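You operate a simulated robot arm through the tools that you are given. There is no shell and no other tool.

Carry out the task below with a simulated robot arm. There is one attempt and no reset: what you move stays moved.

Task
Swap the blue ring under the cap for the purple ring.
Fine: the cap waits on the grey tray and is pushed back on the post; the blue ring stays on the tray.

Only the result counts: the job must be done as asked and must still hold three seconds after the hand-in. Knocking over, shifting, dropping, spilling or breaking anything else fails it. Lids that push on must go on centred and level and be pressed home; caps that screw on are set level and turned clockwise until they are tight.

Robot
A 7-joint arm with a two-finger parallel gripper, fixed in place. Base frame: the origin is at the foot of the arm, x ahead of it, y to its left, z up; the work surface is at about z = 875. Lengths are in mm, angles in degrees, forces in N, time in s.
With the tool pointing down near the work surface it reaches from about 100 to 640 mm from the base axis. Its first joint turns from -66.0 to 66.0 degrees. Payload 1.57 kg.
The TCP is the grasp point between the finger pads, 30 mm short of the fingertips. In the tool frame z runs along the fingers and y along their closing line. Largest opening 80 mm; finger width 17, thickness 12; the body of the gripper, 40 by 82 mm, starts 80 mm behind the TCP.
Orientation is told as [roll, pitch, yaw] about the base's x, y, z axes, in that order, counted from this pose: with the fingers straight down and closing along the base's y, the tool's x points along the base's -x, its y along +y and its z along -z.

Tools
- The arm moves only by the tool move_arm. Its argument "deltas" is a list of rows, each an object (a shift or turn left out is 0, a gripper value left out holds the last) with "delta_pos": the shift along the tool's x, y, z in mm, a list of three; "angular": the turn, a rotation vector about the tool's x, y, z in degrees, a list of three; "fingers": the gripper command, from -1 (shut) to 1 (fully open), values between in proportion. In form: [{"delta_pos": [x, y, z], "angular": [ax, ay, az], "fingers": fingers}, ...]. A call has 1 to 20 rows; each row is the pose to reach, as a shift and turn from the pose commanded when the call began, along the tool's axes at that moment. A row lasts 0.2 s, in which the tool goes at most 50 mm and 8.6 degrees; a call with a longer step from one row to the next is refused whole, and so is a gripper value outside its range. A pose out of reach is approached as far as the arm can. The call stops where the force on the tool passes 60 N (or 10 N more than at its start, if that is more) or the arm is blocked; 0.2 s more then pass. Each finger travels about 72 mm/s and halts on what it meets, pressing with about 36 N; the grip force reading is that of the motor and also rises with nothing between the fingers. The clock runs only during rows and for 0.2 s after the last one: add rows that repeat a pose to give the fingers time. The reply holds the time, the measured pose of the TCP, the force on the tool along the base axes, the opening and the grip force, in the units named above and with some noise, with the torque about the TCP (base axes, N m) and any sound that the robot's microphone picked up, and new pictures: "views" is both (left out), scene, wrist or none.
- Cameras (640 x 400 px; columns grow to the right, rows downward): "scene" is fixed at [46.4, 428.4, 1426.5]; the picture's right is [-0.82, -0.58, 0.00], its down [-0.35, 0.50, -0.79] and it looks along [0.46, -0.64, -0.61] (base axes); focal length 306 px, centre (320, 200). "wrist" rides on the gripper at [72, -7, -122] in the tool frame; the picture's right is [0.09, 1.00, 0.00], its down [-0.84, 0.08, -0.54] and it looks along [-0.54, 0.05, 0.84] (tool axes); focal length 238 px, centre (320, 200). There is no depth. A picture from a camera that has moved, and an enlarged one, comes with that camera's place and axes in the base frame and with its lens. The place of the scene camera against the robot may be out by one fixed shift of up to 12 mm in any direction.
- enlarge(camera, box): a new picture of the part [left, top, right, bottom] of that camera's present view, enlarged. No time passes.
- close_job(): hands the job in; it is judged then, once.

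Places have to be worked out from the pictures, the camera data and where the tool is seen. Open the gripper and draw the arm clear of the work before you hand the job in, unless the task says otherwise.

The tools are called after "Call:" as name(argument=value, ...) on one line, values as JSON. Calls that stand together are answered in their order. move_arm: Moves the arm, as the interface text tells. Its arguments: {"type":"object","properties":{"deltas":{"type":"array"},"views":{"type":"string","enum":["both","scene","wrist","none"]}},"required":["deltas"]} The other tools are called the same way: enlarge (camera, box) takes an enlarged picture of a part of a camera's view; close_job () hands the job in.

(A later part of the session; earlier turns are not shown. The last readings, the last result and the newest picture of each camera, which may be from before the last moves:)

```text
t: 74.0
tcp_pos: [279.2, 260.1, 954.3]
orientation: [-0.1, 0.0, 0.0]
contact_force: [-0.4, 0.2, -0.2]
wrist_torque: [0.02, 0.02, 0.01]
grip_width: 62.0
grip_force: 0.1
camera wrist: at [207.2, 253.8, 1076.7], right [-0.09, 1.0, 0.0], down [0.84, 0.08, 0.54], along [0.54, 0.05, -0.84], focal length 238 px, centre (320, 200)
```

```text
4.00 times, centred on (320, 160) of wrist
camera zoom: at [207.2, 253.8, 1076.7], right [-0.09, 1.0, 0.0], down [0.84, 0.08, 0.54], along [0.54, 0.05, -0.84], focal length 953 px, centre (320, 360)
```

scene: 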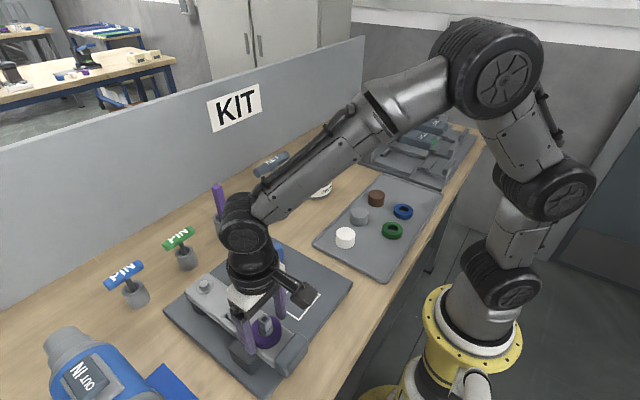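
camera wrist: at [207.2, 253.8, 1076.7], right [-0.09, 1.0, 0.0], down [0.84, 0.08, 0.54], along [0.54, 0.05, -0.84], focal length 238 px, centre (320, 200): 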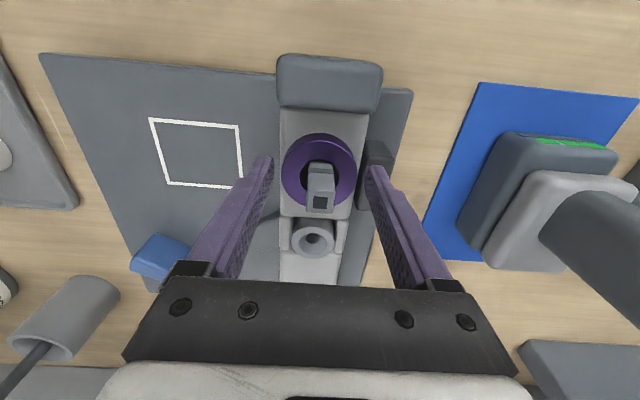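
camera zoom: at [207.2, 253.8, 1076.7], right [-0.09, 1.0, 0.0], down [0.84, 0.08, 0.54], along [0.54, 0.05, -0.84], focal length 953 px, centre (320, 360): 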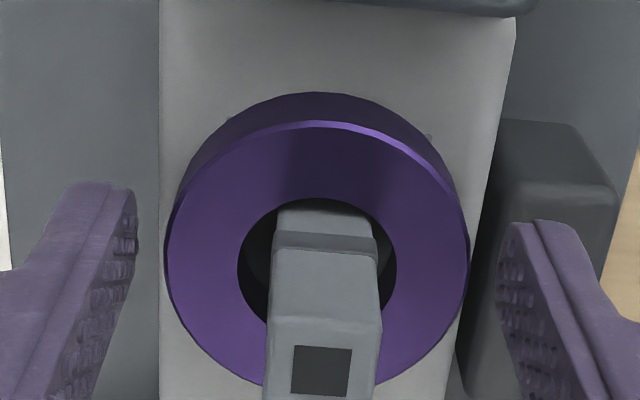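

The purple ring is seated and released. I lift straight up and return to the cap on the tray, hovering above it.

Call:
move_arm(deltas=[{"delta_pos": [0, 0, -5]}, {"delta_pos": [0, 0, -20]}, {"delta_pos": [0, 0, -45]}, {"delta_pos": [0, 0, -75]}, {"delta_pos": [-1, -10, -95]}, {"delta_pos": [-4, -40, -95]}, {"delta_pos": [-9, -80, -95]}, {"delta_pos": [-13, -120, -95]}, {"delta_pos": [-17, -160, -95]}, {"delta_pos": [-21, -200, -90]}, {"delta_pos": [-26, -240, -80]}, {"delta_pos": [-30, -280, -65]}, {"delta_pos": [-32, -300, -50]}, {"delta_pos": [-32.8, -310, -45]}, {"delta_pos": [-32.8, -310, -45]}, {"delta_pos": [-32.8, -310, -45]}, {"delta_pos": [-32.8, -310, -45]}], views="both")

Call:
enlarge(camera="wrist", box=[240, 80, 400, 180])

Call:
enlarge(camera="scene", box=[220, 290, 320, 370])

```text
t: 77.6
tcp_pos: [312.1, -49.7, 998.6]
orientation: [0.1, 0.0, 0.0]
contact_force: [0.1, 0.1, -0.1]
wrist_torque: [-0.01, -0.01, -0.01]
grip_width: 62.0
grip_force: 0.1
camera wrist: at [238.9, -55.6, 1120.4], right [-0.09, 1.0, 0.0], down [0.84, 0.08, 0.54], along [0.54, 0.05, -0.84], focal length 238 px, centre (320, 200)
```

scene: 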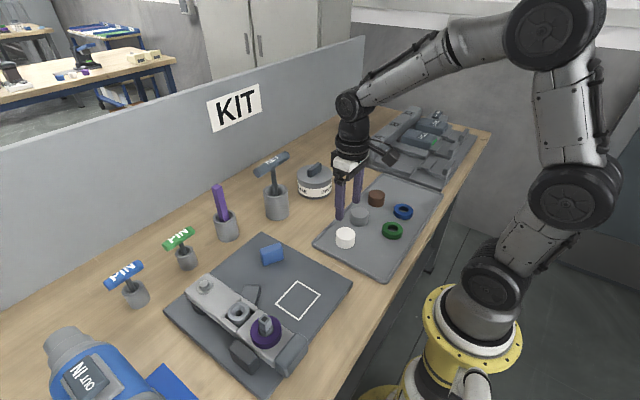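
wrist: 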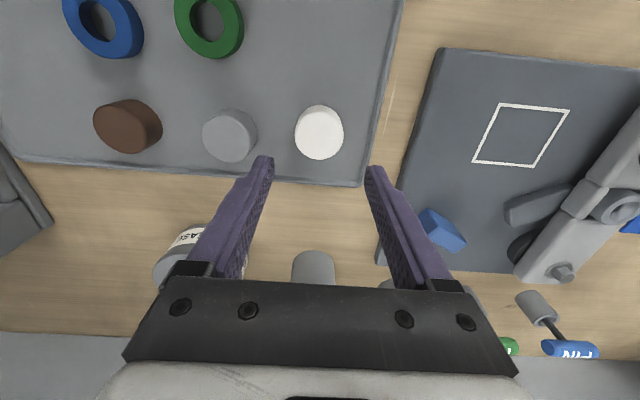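

```text
4.00 times, centred on (320, 130) of wrist
camera zoom: at [238.9, -55.6, 1120.4], right [-0.09, 1.0, 0.0], down [0.84, 0.08, 0.54], along [0.54, 0.05, -0.84], focal length 953 px, centre (320, 480)
```

zoom: 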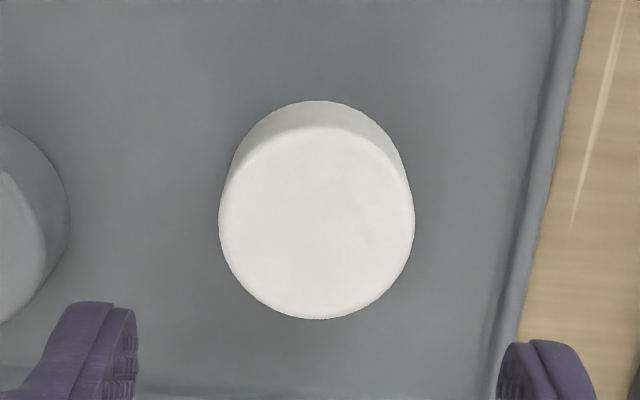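

```text
5.00 times, centred on (270, 330) of scene
camera zoom: at [46.4, 428.4, 1426.5], right [-0.82, -0.58, 0.0], down [-0.35, 0.5, -0.79], along [0.46, -0.64, -0.61], focal length 1531 px, centre (570, -450)
```

zoom: 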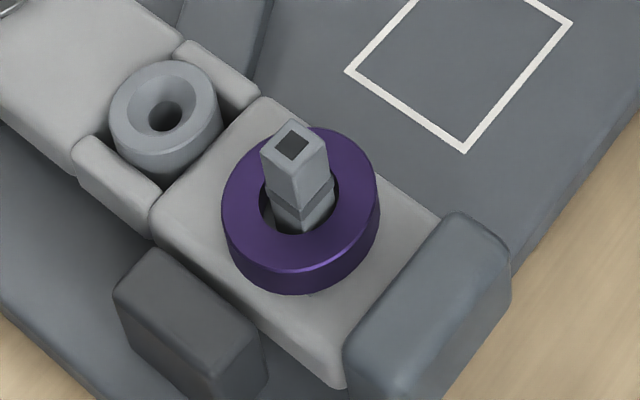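

Purple ring sits around the post. The cap is at (312.6, -49.7), matching where I released it; I descend around it to TCP ≈920 first.

Call:
move_arm(deltas=[{"delta_pos": [-1, -0.3, 20]}, {"delta_pos": [-1, -0.3, 45]}, {"delta_pos": [-1, -0.3, 65]}, {"delta_pos": [-1, -0.3, 78]}, {"delta_pos": [-1, -0.3, 78]}, {"delta_pos": [-1, -0.3, 78]}], views="wrist")

Call:
enlarge(camera="wrist", box=[220, 100, 420, 225])

```text
t: 79.0
tcp_pos: [313.0, -51.7, 919.5]
orientation: [-0.1, 0.0, 0.0]
contact_force: [0.0, 0.9, 0.1]
wrist_torque: [0.02, 0.0, -0.03]
grip_width: 62.0
grip_force: 0.1
camera wrist: at [241.0, -57.9, 1041.7], right [-0.09, 1.0, 0.0], down [0.84, 0.08, 0.54], along [0.54, 0.05, -0.84], focal length 238 px, centre (320, 200)
```

wrist: 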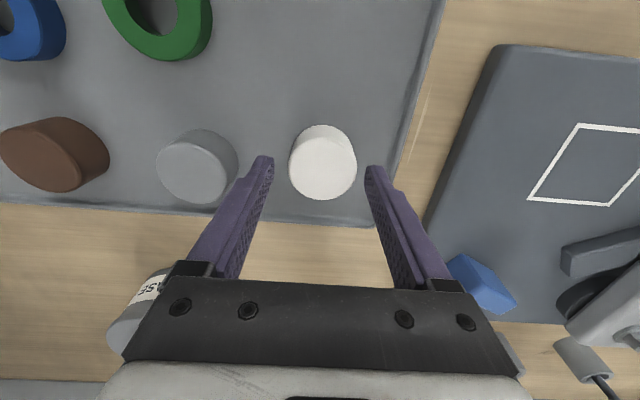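

```text
3.20 times, centred on (320, 162) of wrist
camera zoom: at [241.0, -57.9, 1041.7], right [-0.09, 1.0, 0.0], down [0.84, 0.08, 0.54], along [0.54, 0.05, -0.84], focal length 763 px, centre (320, 320)
```

zoom: 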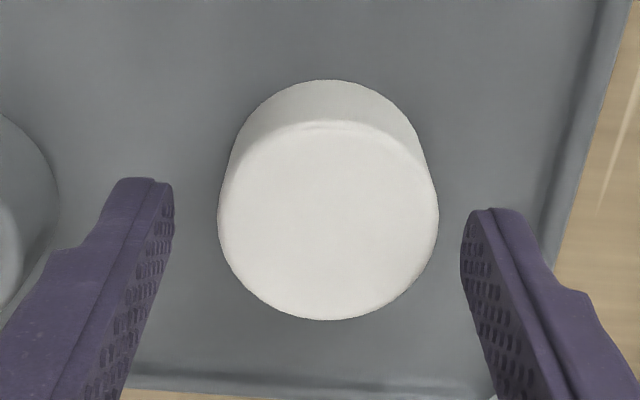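

Cap centre relative to the hand: needs +1.6 mm in y, -0.5 mm in x. I correct and lower to TCP ≈899.5.

Call:
move_arm(deltas=[{"delta_pos": [0.5, 1.5, 3]}, {"delta_pos": [0.5, 1.5, 8]}, {"delta_pos": [0.5, 1.5, 13]}, {"delta_pos": [0.5, 1.5, 17]}, {"delta_pos": [0.5, 1.5, 20]}, {"delta_pos": [0.5, 1.5, 20]}, {"delta_pos": [0.5, 1.5, 20]}], views="both")

Call:
enlarge(camera="wrist", box=[220, 100, 420, 225])

Call:
enlarge(camera="scene", box=[320, 210, 384, 258])

```text
t: 80.6
tcp_pos: [312.2, -49.7, 899.8]
orientation: [0.1, 0.0, 0.0]
contact_force: [0.3, -0.1, -0.2]
wrist_torque: [-0.01, -0.06, -0.01]
grip_width: 61.9
grip_force: 0.1
camera wrist: at [239.3, -55.2, 1022.0], right [-0.09, 1.0, 0.0], down [0.84, 0.08, 0.54], along [0.54, 0.05, -0.84], focal length 238 px, centre (320, 200)
```

scene: 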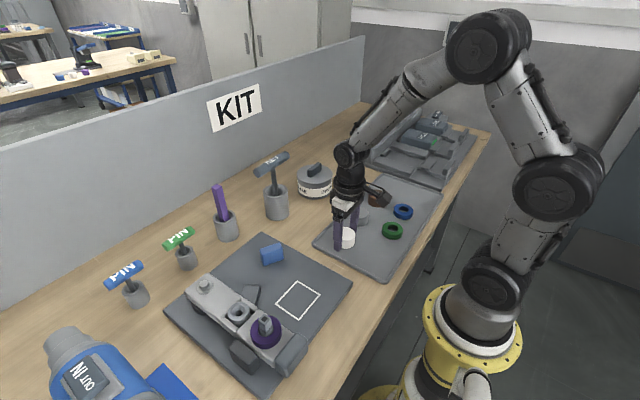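
wrist: 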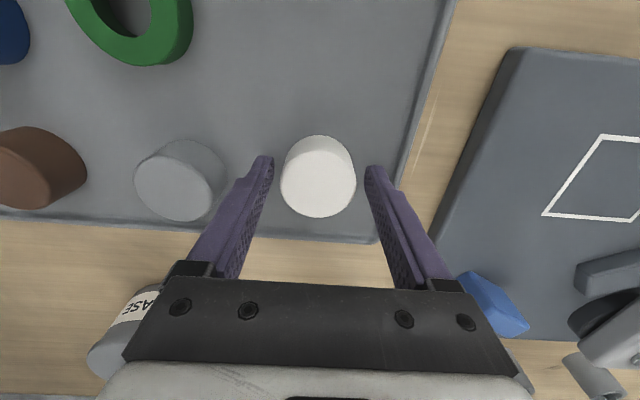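

```text
3.20 times, centred on (320, 162) of wrist
camera zoom: at [239.3, -55.2, 1022.0], right [-0.09, 1.0, 0.0], down [0.84, 0.08, 0.54], along [0.54, 0.05, -0.84], focal length 763 px, centre (320, 320)
```

zoom: 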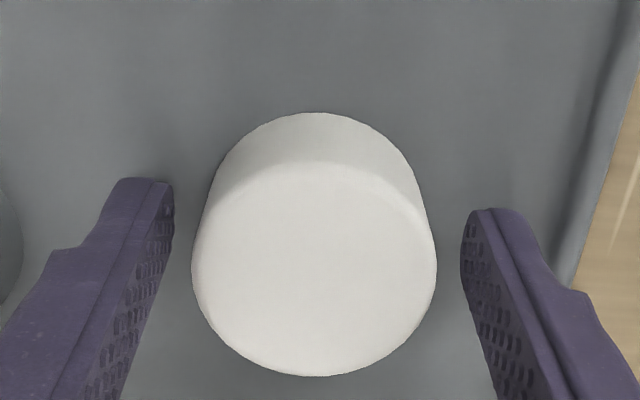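

```text
8.33 times, centred on (352, 234) of scene
camera zoom: at [46.4, 428.4, 1426.5], right [-0.82, -0.58, 0.0], down [-0.35, 0.5, -0.79], along [0.46, -0.64, -0.61], focal length 2552 px, centre (53, -83)
```

zoom: 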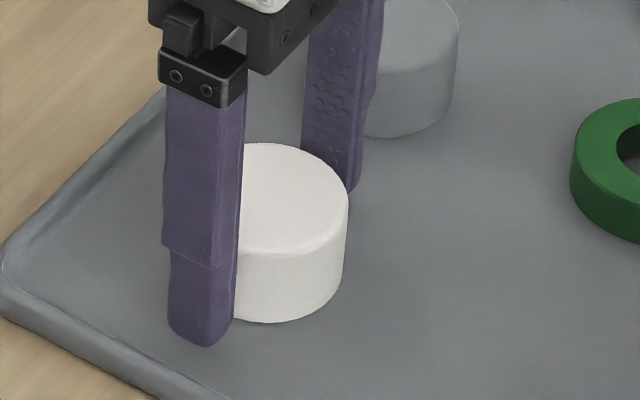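

The cap sits about 1 mm toward -y of the finger centre; I nudge -1.0 mm and close on it.

Call:
move_arm(deltas=[{"delta_pos": [0, -0.9, 0]}, {"delta_pos": [0, -0.9, 0]}, {"delta_pos": [0, -0.9, 0], "fingers": 0.3}, {"delta_pos": [0, -0.9, 0], "fingers": -1}, {"delta_pos": [0, -0.9, 0], "fingers": -1}, {"delta_pos": [0, -0.9, 0], "fingers": -1}], views="both")

Call:
enlarge(camera="wrist", box=[220, 100, 420, 225])

Call:
enlarge(camera="scene", box=[320, 210, 384, 258])

```text
t: 82.0
tcp_pos: [311.3, -49.7, 900.4]
orientation: [0.0, 0.0, 0.0]
contact_force: [-0.6, 0.0, -0.7]
wrist_torque: [0.02, 0.0, -0.03]
grip_width: 46.8
grip_force: 35.7
camera wrist: at [239.5, -56.1, 1022.7], right [-0.09, 1.0, 0.0], down [0.84, 0.08, 0.54], along [0.54, 0.05, -0.84], focal length 238 px, centre (320, 200)
```

scene: 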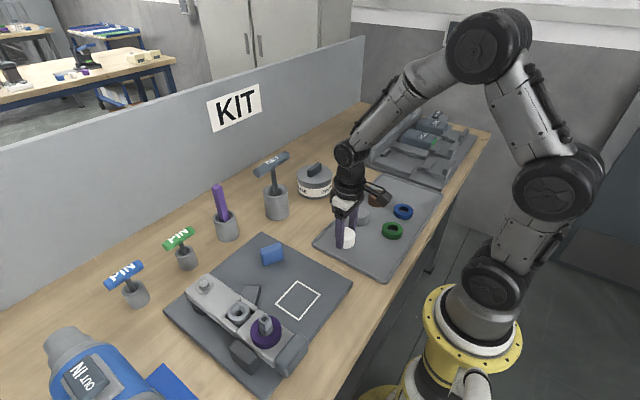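
wrist: 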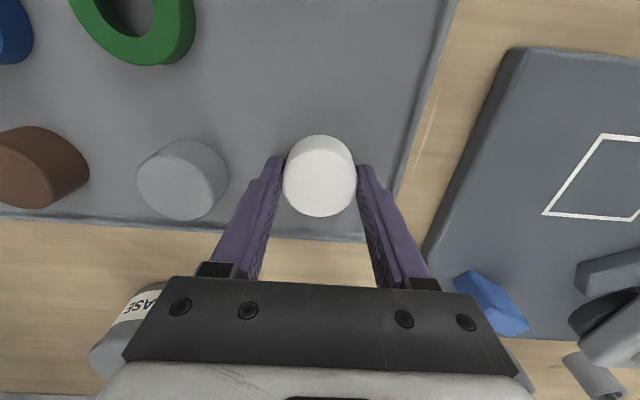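

```text
3.20 times, centred on (320, 162) of wrist
camera zoom: at [239.5, -56.1, 1022.7], right [-0.09, 1.0, 0.0], down [0.84, 0.08, 0.54], along [0.54, 0.05, -0.84], focal length 763 px, centre (320, 320)
```

zoom: 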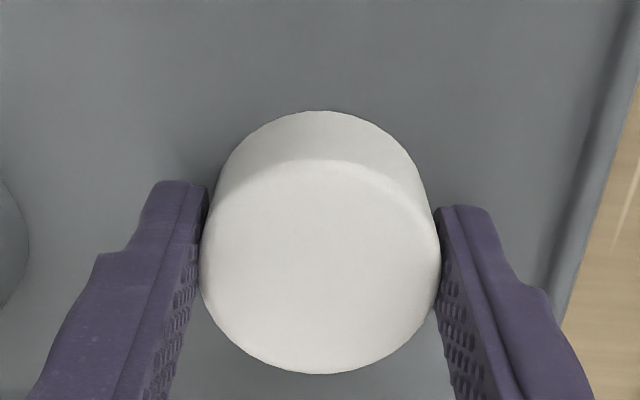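

```text
8.33 times, centred on (352, 234) of scene
camera zoom: at [46.4, 428.4, 1426.5], right [-0.82, -0.58, 0.0], down [-0.35, 0.5, -0.79], along [0.46, -0.64, -0.61], focal length 2552 px, centre (53, -83)
```

zoom: 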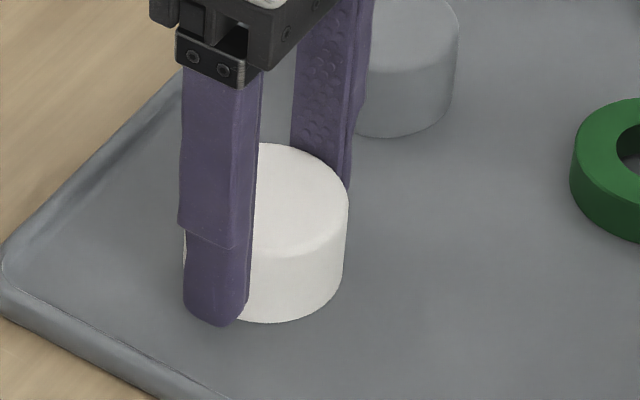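

The cap is held again in the same orientation (46.8 mm). I lift it and carry it back over the post.

Call:
move_arm(deltas=[{"delta_pos": [0, 0, -4]}, {"delta_pos": [0, 0, -20]}, {"delta_pos": [0, 0, -55]}, {"delta_pos": [0, 0, -95]}, {"delta_pos": [1, 10, -130]}, {"delta_pos": [4, 40, -150]}, {"delta_pos": [8, 80, -150]}, {"delta_pos": [13, 122, -150]}, {"delta_pos": [17, 164, -150]}, {"delta_pos": [21, 206, -150]}, {"delta_pos": [26, 248, -150]}, {"delta_pos": [29, 280, -150]}, {"delta_pos": [31.5, 302, -150]}, {"delta_pos": [32.3, 310, -150]}, {"delta_pos": [32.3, 310, -150]}, {"delta_pos": [32.3, 310, -150]}, {"delta_pos": [32.3, 310, -150]}], views="both")

Call:
enlarge(camera="scene", box=[220, 265, 310, 345])

Call:
enlarge(camera="wrist", box=[260, 80, 380, 155])

```text
t: 85.6
tcp_pos: [282.9, 261.5, 1051.3]
orientation: [-0.1, 0.0, 0.0]
contact_force: [0.8, -0.2, -0.6]
wrist_torque: [-0.01, 0.01, 0.01]
grip_width: 46.9
grip_force: 36.7
camera wrist: at [210.0, 255.0, 1173.3], right [-0.09, 1.0, 0.0], down [0.84, 0.08, 0.54], along [0.54, 0.05, -0.84], focal length 238 px, centre (320, 200)
```

scene: 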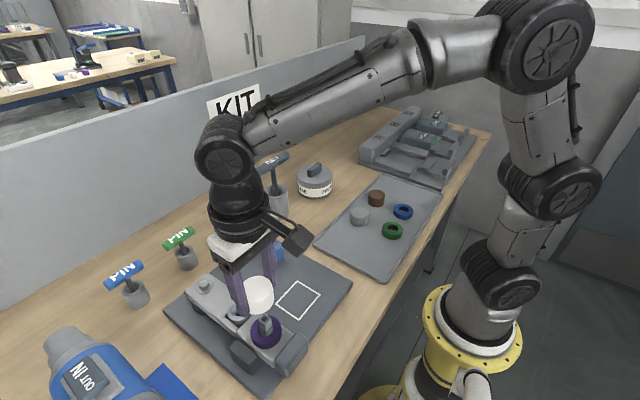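
wrist: 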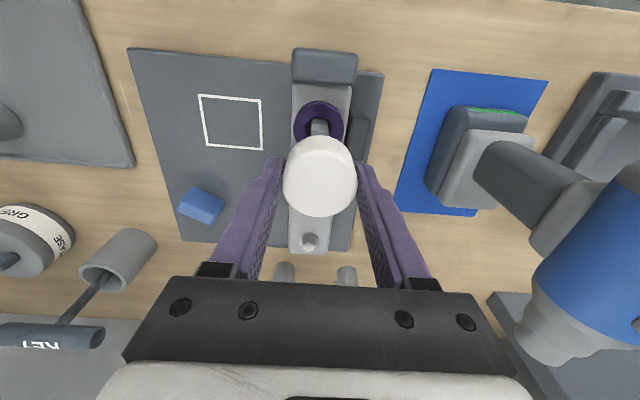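

```text
5.00 times, centred on (265, 305) of scene
camera zoom: at [46.4, 428.4, 1426.5], right [-0.82, -0.58, 0.0], down [-0.35, 0.5, -0.79], along [0.46, -0.64, -0.61], focal length 1531 px, centre (595, -325)
```

zoom: 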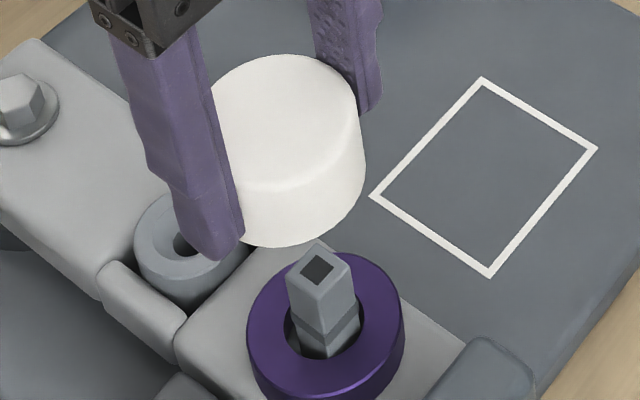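

```text
5.33 times, centred on (320, 118) of wrist
camera zoom: at [210.0, 255.0, 1173.3], right [-0.09, 1.0, 0.0], down [0.84, 0.08, 0.54], along [0.54, 0.05, -0.84], focal length 1271 px, centre (320, 640)
```

zoom: 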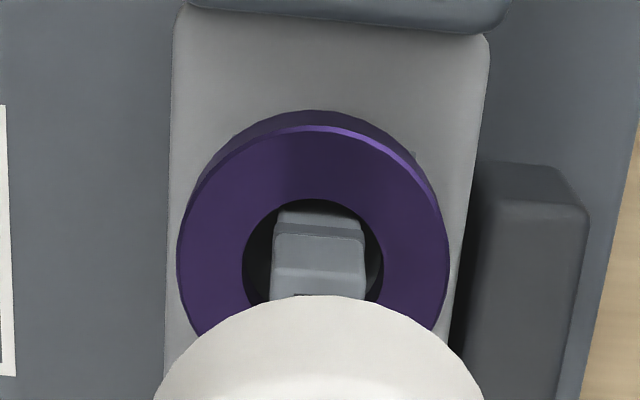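

The hand is about 2.8 mm too far in x and 1 mm in y for the cap to be over the post. I correct while lowering to just above the post top.

Call:
move_arm(deltas=[{"delta_pos": [1.5, -0.5, 5]}, {"delta_pos": [2.5, -0.9, 15]}, {"delta_pos": [2.5, -0.9, 27]}, {"delta_pos": [2.5, -0.9, 36]}, {"delta_pos": [2.5, -0.9, 42]}, {"delta_pos": [2.5, -0.9, 42]}, {"delta_pos": [2.5, -0.9, 42]}, {"delta_pos": [2.5, -0.9, 42]}], views="both")

Call:
enlarge(camera="scene", box=[230, 290, 306, 347])

Call:
enlarge(camera="wrist", box=[260, 80, 380, 155])

Call:
enlarge(camera="wrist", box=[220, 100, 420, 225])

```text
t: 87.4
tcp_pos: [278.8, 259.1, 1008.1]
orientation: [0.0, 0.0, 0.1]
contact_force: [0.4, -0.1, -0.6]
wrist_torque: [-0.01, 0.03, -0.02]
grip_width: 46.6
grip_force: 36.1
camera wrist: at [205.4, 253.0, 1130.5], right [-0.09, 1.0, 0.0], down [0.84, 0.08, 0.54], along [0.54, 0.05, -0.84], focal length 238 px, centre (320, 200)
```

scene: 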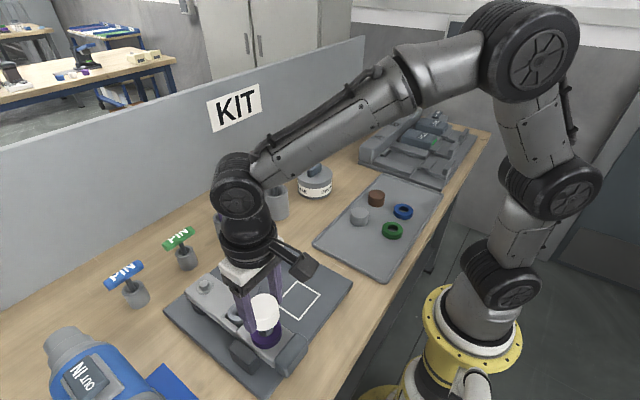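
wrist: 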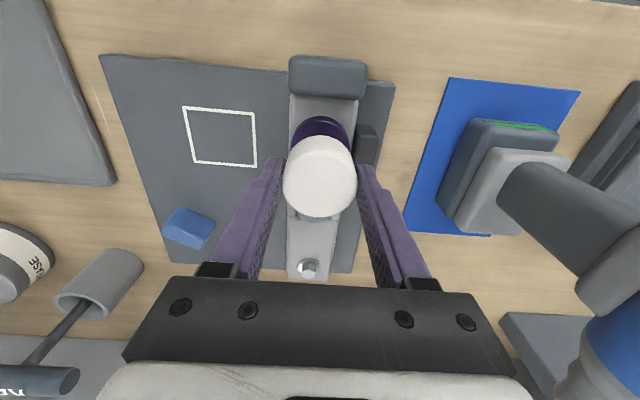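

```text
7.02 times, centred on (268, 318) of scene
camera zoom: at [46.4, 428.4, 1426.5], right [-0.82, -0.58, 0.0], down [-0.35, 0.5, -0.79], along [0.46, -0.64, -0.61], focal length 2149 px, centre (685, -632)
```

zoom: 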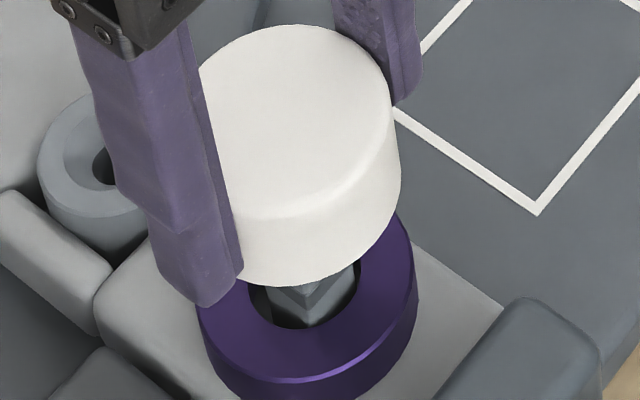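

```text
5.33 times, centred on (320, 118) of wrist
camera zoom: at [205.4, 253.0, 1130.5], right [-0.09, 1.0, 0.0], down [0.84, 0.08, 0.54], along [0.54, 0.05, -0.84], focal length 1271 px, centre (320, 640)
```

zoom: 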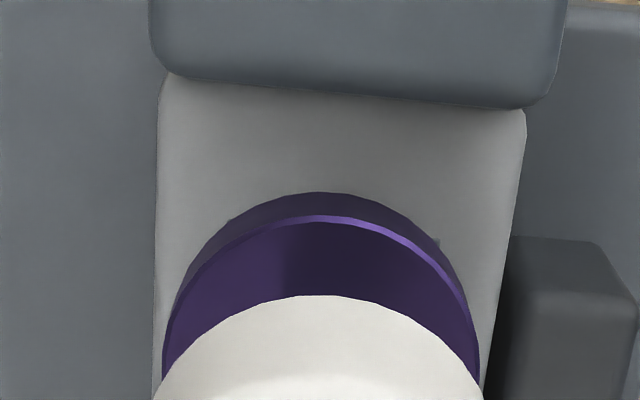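

```text
3.20 times, centred on (320, 162) of wrist
camera zoom: at [205.4, 253.0, 1130.5], right [-0.09, 1.0, 0.0], down [0.84, 0.08, 0.54], along [0.54, 0.05, -0.84], focal length 763 px, centre (320, 320)
```

zoom: 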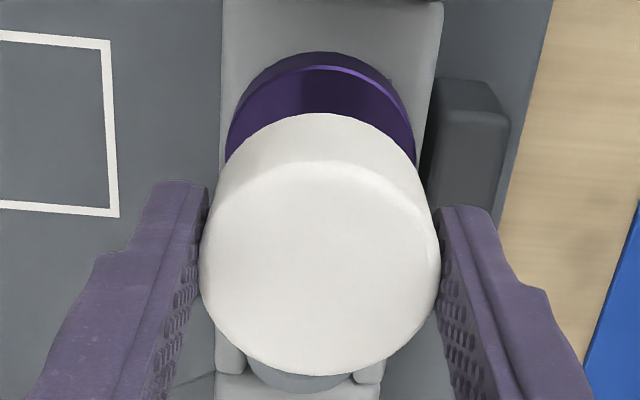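

Cap is now about (-1.8, -1.2) mm off the post centre by both views; I correct at constant height.

Call:
move_arm(deltas=[{"delta_pos": [-0.9, 0.6, 0]}, {"delta_pos": [-1.8, 1.2, 0]}, {"delta_pos": [-1.8, 1.2, 0]}, {"delta_pos": [-1.8, 1.2, 0]}, {"delta_pos": [-1.8, 1.2, 0]}], views="both")

Call:
enlarge(camera="scene", box=[230, 290, 306, 347])

Call:
enlarge(camera="wrist", box=[220, 100, 420, 225])

```text
t: 88.6
tcp_pos: [279.4, 259.9, 1007.2]
orientation: [0.0, -0.1, -0.1]
contact_force: [0.4, -0.2, -1.2]
wrist_torque: [-0.03, -0.02, 0.0]
grip_width: 47.0
grip_force: 36.1
camera wrist: at [207.0, 254.7, 1130.4], right [-0.09, 1.0, 0.0], down [0.84, 0.08, 0.54], along [0.54, 0.05, -0.84], focal length 238 px, centre (320, 200)
```

scene: 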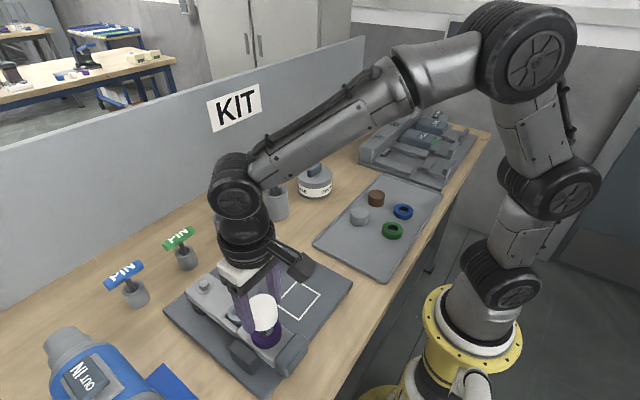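
wrist: 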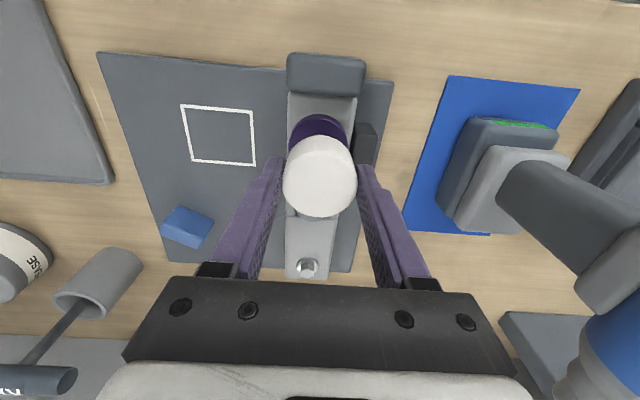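

```text
7.02 times, centred on (268, 318) of scene
camera zoom: at [46.4, 428.4, 1426.5], right [-0.82, -0.58, 0.0], down [-0.35, 0.5, -0.79], along [0.46, -0.64, -0.61], focal length 2149 px, centre (685, -632)
```

zoom: 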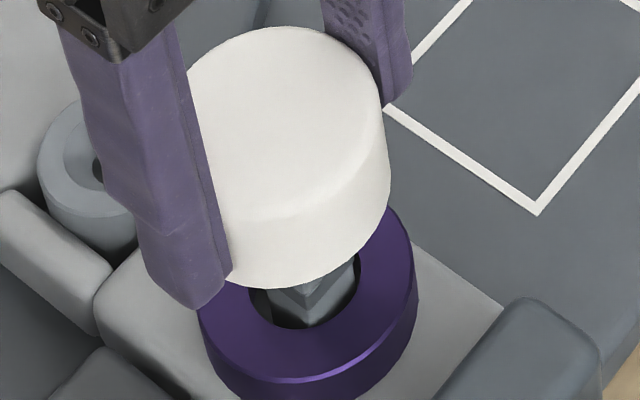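

```text
3.20 times, centred on (320, 162) of wrist
camera zoom: at [207.0, 254.7, 1130.4], right [-0.09, 1.0, 0.0], down [0.84, 0.08, 0.54], along [0.54, 0.05, -0.84], focal length 763 px, centre (320, 320)
```

zoom: 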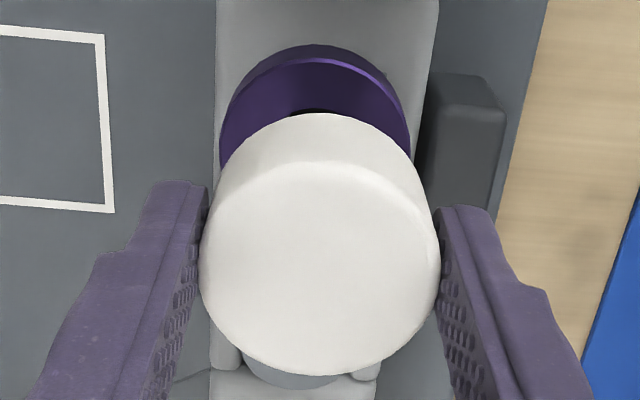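

Both views now put the cap over the post within about half a millimetre. I lower 4 mm and re-check before engaging.

Call:
move_arm(deltas=[{"delta_pos": [0, -0.3, 1]}, {"delta_pos": [0, -0.3, 2.5]}, {"delta_pos": [0, -0.3, 4]}, {"delta_pos": [0, -0.3, 4]}, {"delta_pos": [0, -0.3, 4]}], views="both")

Call:
enlarge(camera="scene", box=[230, 290, 306, 347])

Call:
enlarge(camera="wrist", box=[220, 100, 420, 225])

```text
t: 89.8
tcp_pos: [281.0, 259.7, 1003.9]
orientation: [0.0, 0.1, 0.0]
contact_force: [0.1, 0.9, -1.0]
wrist_torque: [-0.01, 0.0, 0.03]
grip_width: 47.0
grip_force: 36.4
camera wrist: at [207.2, 253.6, 1125.8], right [-0.09, 1.0, 0.0], down [0.84, 0.08, 0.54], along [0.54, 0.05, -0.84], focal length 238 px, centre (320, 200)
```

scene: 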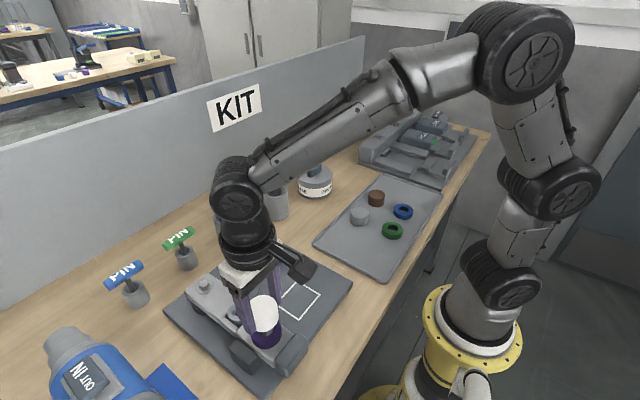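
wrist: 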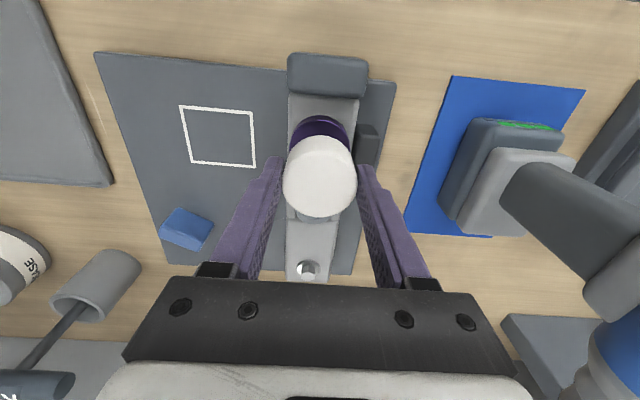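

```text
7.02 times, centred on (268, 318) of scene
camera zoom: at [46.4, 428.4, 1426.5], right [-0.82, -0.58, 0.0], down [-0.35, 0.5, -0.79], along [0.46, -0.64, -0.61], focal length 2149 px, centre (685, -632)
```

zoom: 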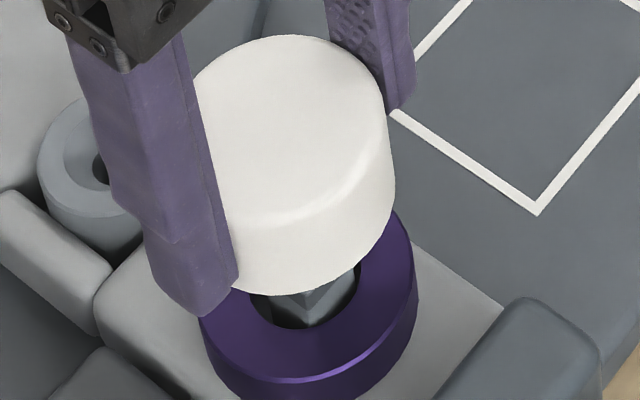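

```text
3.20 times, centred on (320, 162) of wrist
camera zoom: at [207.2, 253.6, 1125.8], right [-0.09, 1.0, 0.0], down [0.84, 0.08, 0.54], along [0.54, 0.05, -0.84], focal length 763 px, centre (320, 320)
```

zoom: 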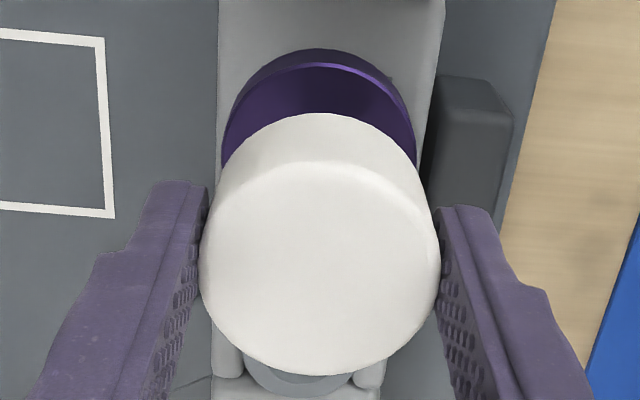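

Cap appears ~0.6 mm low in y; I correct and lower 4 mm more toward engagement.

Call:
move_arm(deltas=[{"delta_pos": [0, 0.6, 0]}, {"delta_pos": [0, 0.6, 1]}, {"delta_pos": [0, 0.6, 2.5]}, {"delta_pos": [0, 0.6, 4]}, {"delta_pos": [0, 0.6, 4]}, {"delta_pos": [0, 0.6, 4]}], views="both")

Call:
enlarge(camera="scene", box=[230, 290, 306, 347])

Call:
enlarge(camera="wrist", box=[220, 100, 420, 225])

```text
t: 91.2
tcp_pos: [281.7, 261.5, 1001.9]
orientation: [0.0, 0.1, 0.0]
contact_force: [-0.9, 0.2, -0.2]
wrist_torque: [-0.02, 0.02, 0.0]
grip_width: 46.9
grip_force: 36.2
camera wrist: at [207.9, 254.7, 1122.8], right [-0.09, 1.0, 0.0], down [0.84, 0.08, 0.54], along [0.54, 0.05, -0.84], focal length 238 px, centre (320, 200)
```

scene: 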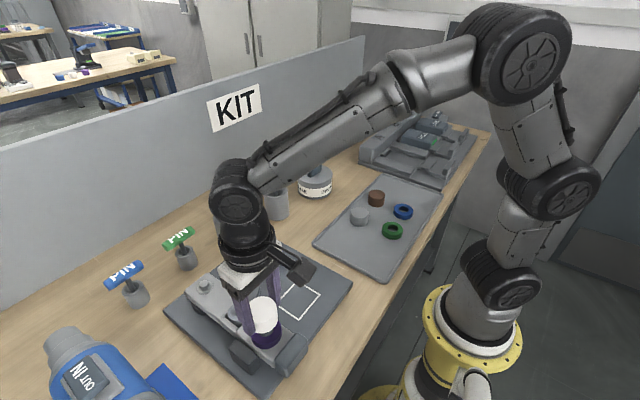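
wrist: 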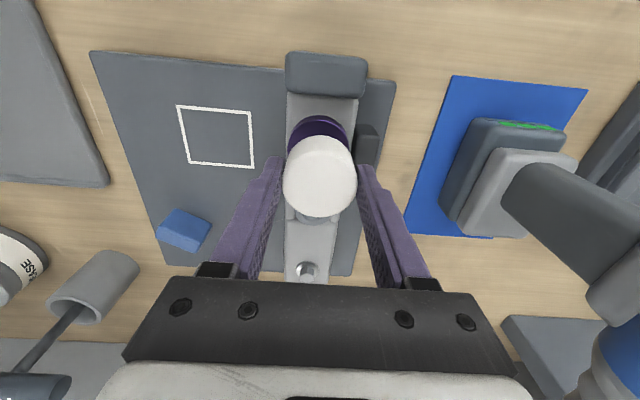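

```text
7.02 times, centred on (268, 318) of scene
camera zoom: at [46.4, 428.4, 1426.5], right [-0.82, -0.58, 0.0], down [-0.35, 0.5, -0.79], along [0.46, -0.64, -0.61], focal length 2149 px, centre (685, -632)
```

zoom: 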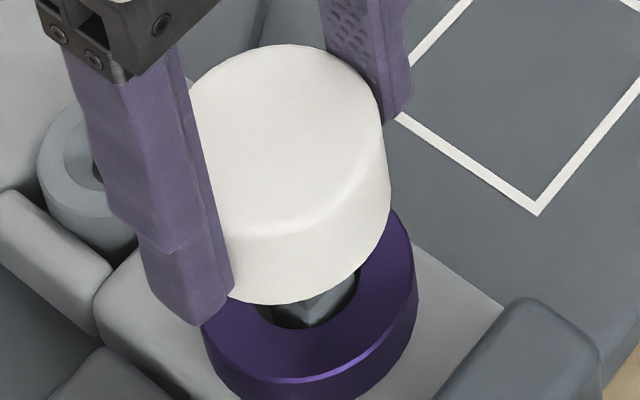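

```text
3.20 times, centred on (320, 162) of wrist
camera zoom: at [207.9, 254.7, 1122.8], right [-0.09, 1.0, 0.0], down [0.84, 0.08, 0.54], along [0.54, 0.05, -0.84], focal length 763 px, centre (320, 320)
```

zoom: 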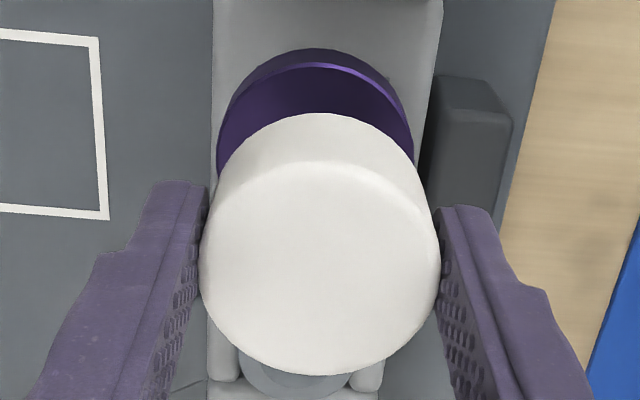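

Alignment is within ~0.5 mm; I correct (-0.5, -0.3) and lower 4 mm, watching for contact force.

Call:
move_arm(deltas=[{"delta_pos": [0.5, -0.3, 0]}, {"delta_pos": [0.5, -0.3, 1]}, {"delta_pos": [0.5, -0.3, 2]}, {"delta_pos": [0.5, -0.3, 3]}, {"delta_pos": [0.5, -0.3, 4]}, {"delta_pos": [0.5, -0.3, 4]}], views="both")

Call:
enlarge(camera="scene", box=[230, 290, 306, 347])

```text
t: 92.6
tcp_pos: [279.7, 260.4, 996.6]
orientation: [0.0, 0.0, 0.0]
contact_force: [-0.9, 0.0, 0.0]
wrist_torque: [-0.01, -0.03, 0.0]
grip_width: 46.8
grip_force: 36.0
camera wrist: at [206.6, 254.4, 1119.0], right [-0.09, 1.0, 0.0], down [0.84, 0.08, 0.54], along [0.54, 0.05, -0.84], focal length 238 px, centre (320, 200)
```

scene: 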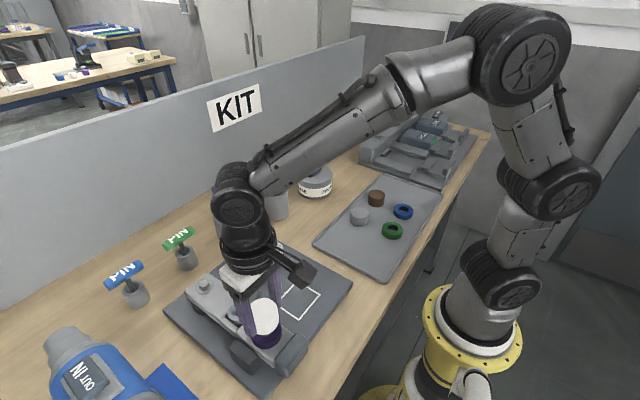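
wrist: 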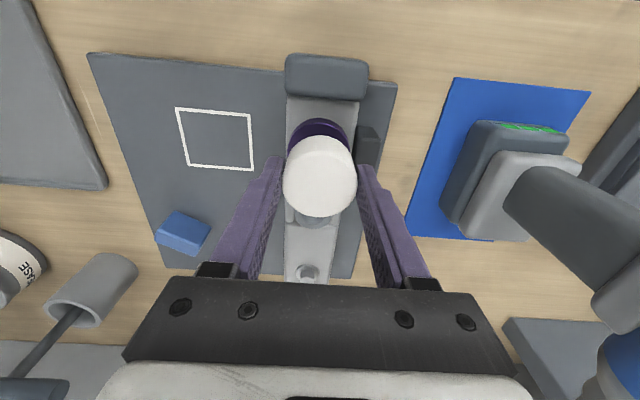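

```text
7.02 times, centred on (268, 318) of scene
camera zoom: at [46.4, 428.4, 1426.5], right [-0.82, -0.58, 0.0], down [-0.35, 0.5, -0.79], along [0.46, -0.64, -0.61], focal length 2149 px, centre (685, -632)
```

zoom: 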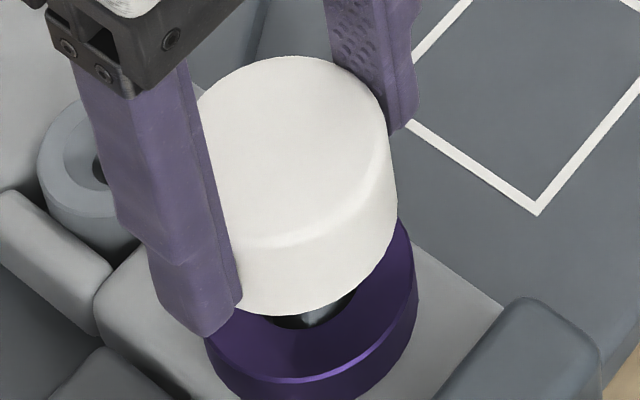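

No contact while the cap rim has passed the post top, so the post is entering the cap. I correct +0.5 mm in x and go down another 4 mm.

Call:
move_arm(deltas=[{"delta_pos": [-0.5, 0, 0]}, {"delta_pos": [-0.5, 0, 1]}, {"delta_pos": [-0.5, 0, 2]}, {"delta_pos": [-0.5, 0, 3]}, {"delta_pos": [-0.5, 0, 4]}, {"delta_pos": [-0.5, 0, 4]}], views="both")

Call:
enlarge(camera="scene", box=[230, 290, 306, 347])

```text
t: 94.0
tcp_pos: [280.2, 259.8, 991.7]
orientation: [0.1, 0.0, 0.0]
contact_force: [-0.2, -0.8, -0.7]
wrist_torque: [0.01, 0.02, -0.03]
grip_width: 46.9
grip_force: 36.4
camera wrist: at [207.4, 253.1, 1114.2], right [-0.09, 1.0, 0.0], down [0.84, 0.08, 0.54], along [0.54, 0.05, -0.84], focal length 238 px, centre (320, 200)
```

scene: 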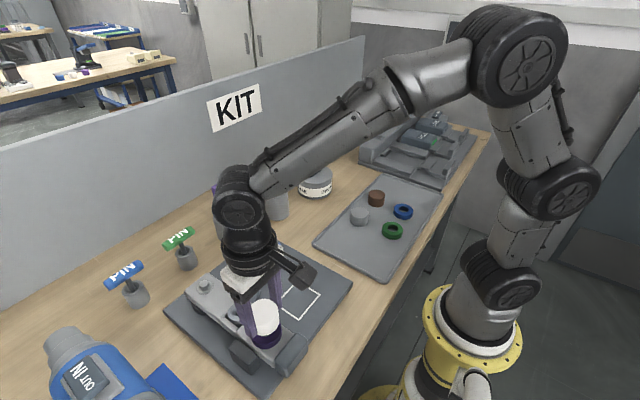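
wrist: 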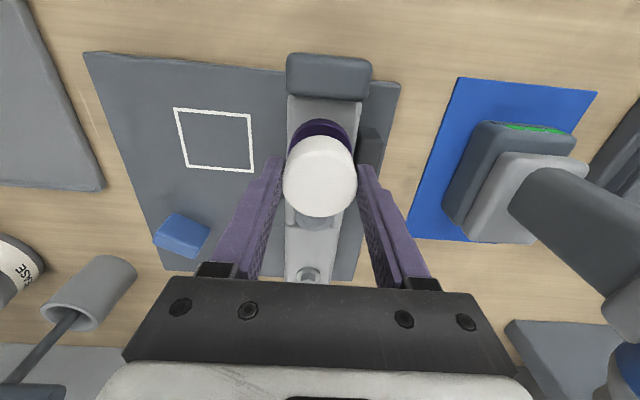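

```text
7.02 times, centred on (268, 318) of scene
camera zoom: at [46.4, 428.4, 1426.5], right [-0.82, -0.58, 0.0], down [-0.35, 0.5, -0.79], along [0.46, -0.64, -0.61], focal length 2149 px, centre (685, -632)
```

zoom: 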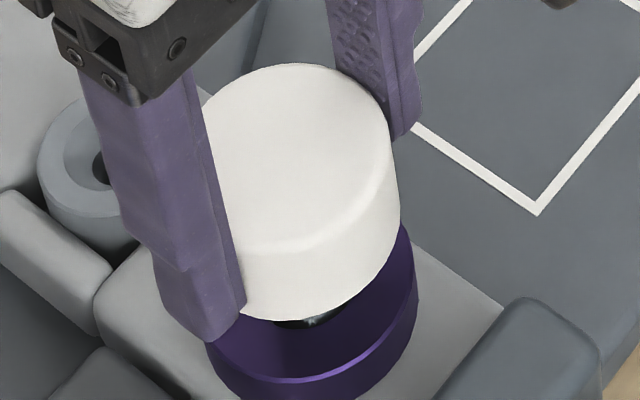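

Still free at TCP ≈992, with the cap ~1.1 mm low in y; I correct and lower 4 mm more.

Call:
move_arm(deltas=[{"delta_pos": [0, 1.1, 0]}, {"delta_pos": [0, 1.1, 0]}, {"delta_pos": [0, 1.1, 1]}, {"delta_pos": [0, 1.1, 2]}, {"delta_pos": [0, 1.1, 3]}, {"delta_pos": [0, 1.1, 4]}, {"delta_pos": [0, 1.1, 4]}], views="both")

Call:
enlarge(camera="scene", box=[230, 295, 306, 352])

```text
t: 95.6
tcp_pos: [279.8, 260.9, 989.9]
orientation: [0.0, 0.0, 0.0]
contact_force: [1.3, -0.3, 0.1]
wrist_torque: [-0.02, 0.0, 0.01]
grip_width: 46.7
grip_force: 36.3
camera wrist: at [207.0, 255.4, 1111.5], right [-0.09, 1.0, 0.0], down [0.84, 0.08, 0.54], along [0.54, 0.05, -0.84], focal length 238 px, centre (320, 200)
```

scene: 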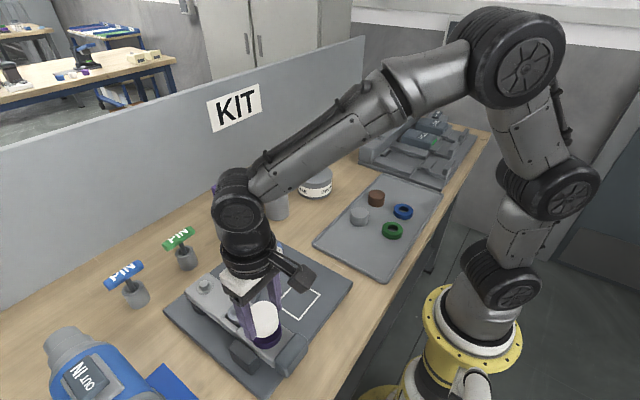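
wrist: 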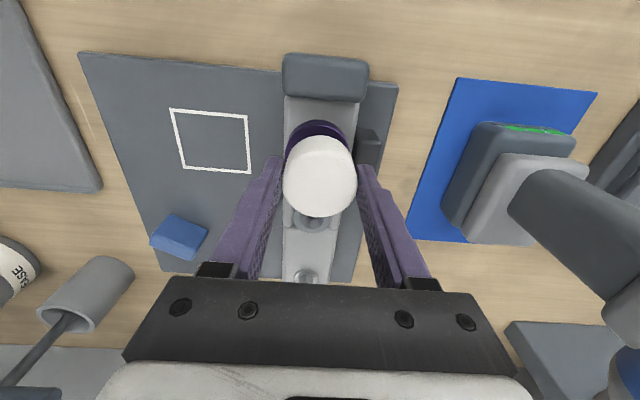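

```text
7.02 times, centred on (268, 324) of scene
camera zoom: at [46.4, 428.4, 1426.5], right [-0.82, -0.58, 0.0], down [-0.35, 0.5, -0.79], along [0.46, -0.64, -0.61], focal length 2149 px, centre (685, -667)
```

zoom: 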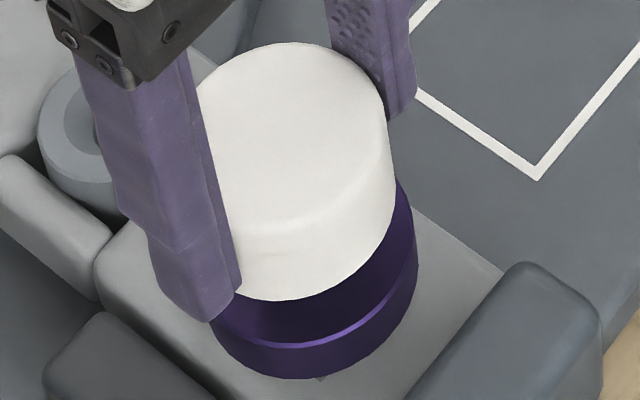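

The cap now sits ~1.5 mm too far in +y (no side force yet). I correct laterally without lowering and re-check.

Call:
move_arm(deltas=[{"delta_pos": [-0.3, -0.6, 0]}, {"delta_pos": [-0.3, -1.2, 0]}, {"delta_pos": [-0.3, -1.2, 0]}, {"delta_pos": [-0.3, -1.2, 0]}], views="wrist")

Call:
enlarge(camera="scene", box=[230, 295, 306, 352])

Call:
enlarge(camera="wrist", box=[220, 100, 420, 225])

```text
t: 96.6
tcp_pos: [280.4, 260.9, 990.0]
orientation: [-0.1, -0.1, 0.1]
contact_force: [0.2, -0.1, -0.6]
wrist_torque: [0.0, 0.01, -0.01]
grip_width: 46.7
grip_force: 36.3
camera wrist: at [207.8, 253.9, 1111.5], right [-0.09, 1.0, 0.0], down [0.84, 0.08, 0.54], along [0.54, 0.05, -0.84], focal length 238 px, centre (320, 200)
```

wrist: 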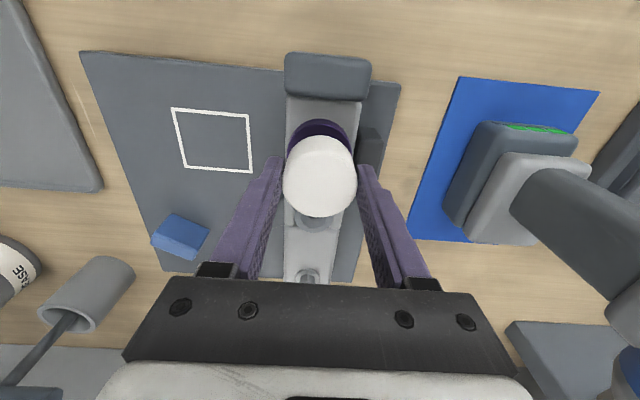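

```text
7.02 times, centred on (268, 324) of scene
camera zoom: at [46.4, 428.4, 1426.5], right [-0.82, -0.58, 0.0], down [-0.35, 0.5, -0.79], along [0.46, -0.64, -0.61], focal length 2149 px, centre (685, -667)
```

zoom: 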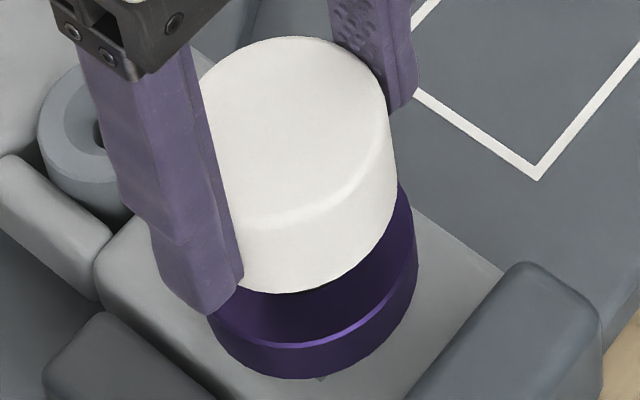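

```text
3.20 times, centred on (320, 162) of wrist
camera zoom: at [207.8, 253.9, 1111.5], right [-0.09, 1.0, 0.0], down [0.84, 0.08, 0.54], along [0.54, 0.05, -0.84], focal length 763 px, centre (320, 320)
```

zoom: 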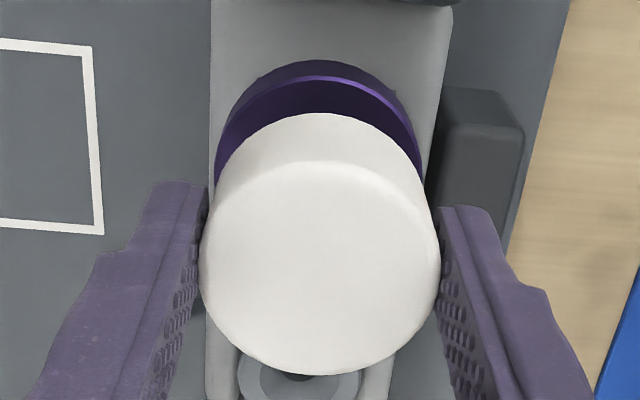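

Now within ~0.6 mm. I take out 0.5 mm in x and lower 3 mm.

Call:
move_arm(deltas=[{"delta_pos": [0.5, 0.1, 0]}, {"delta_pos": [0.5, 0.1, 1]}, {"delta_pos": [0.5, 0.1, 2]}, {"delta_pos": [0.5, 0.1, 3]}, {"delta_pos": [0.5, 0.1, 3]}], views="wrist")

Call:
enlarge(camera="scene", box=[230, 295, 306, 352])

```text
t: 97.8
tcp_pos: [279.6, 260.9, 987.2]
orientation: [0.0, 0.0, 0.0]
contact_force: [0.9, 0.4, -0.2]
wrist_torque: [0.02, -0.01, -0.02]
grip_width: 47.0
grip_force: 36.0
camera wrist: at [206.6, 254.8, 1108.2], right [-0.09, 1.0, 0.0], down [0.84, 0.08, 0.54], along [0.54, 0.05, -0.84], focal length 238 px, centre (320, 200)
```

wrist: 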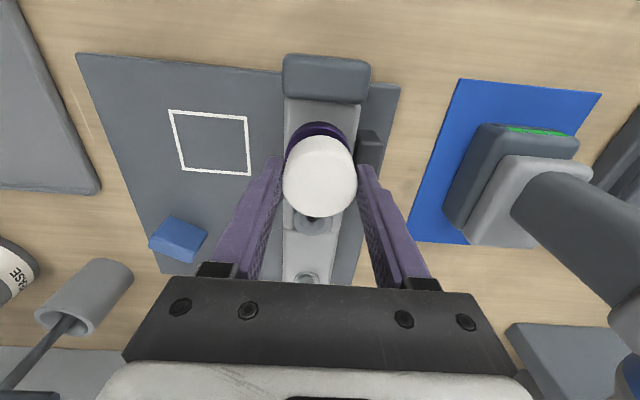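

```text
7.02 times, centred on (268, 324) of scene
camera zoom: at [46.4, 428.4, 1426.5], right [-0.82, -0.58, 0.0], down [-0.35, 0.5, -0.79], along [0.46, -0.64, -0.61], focal length 2149 px, centre (685, -667)
```

zoom: 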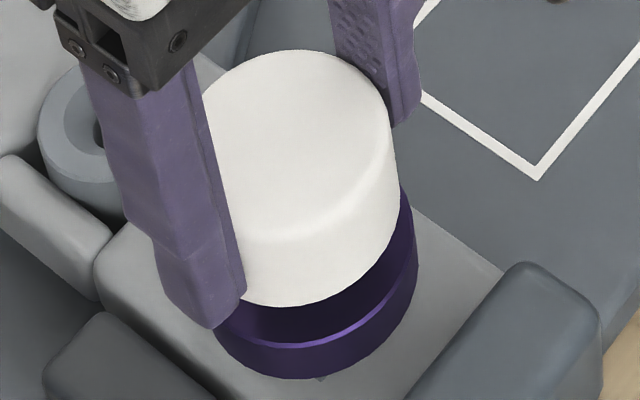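

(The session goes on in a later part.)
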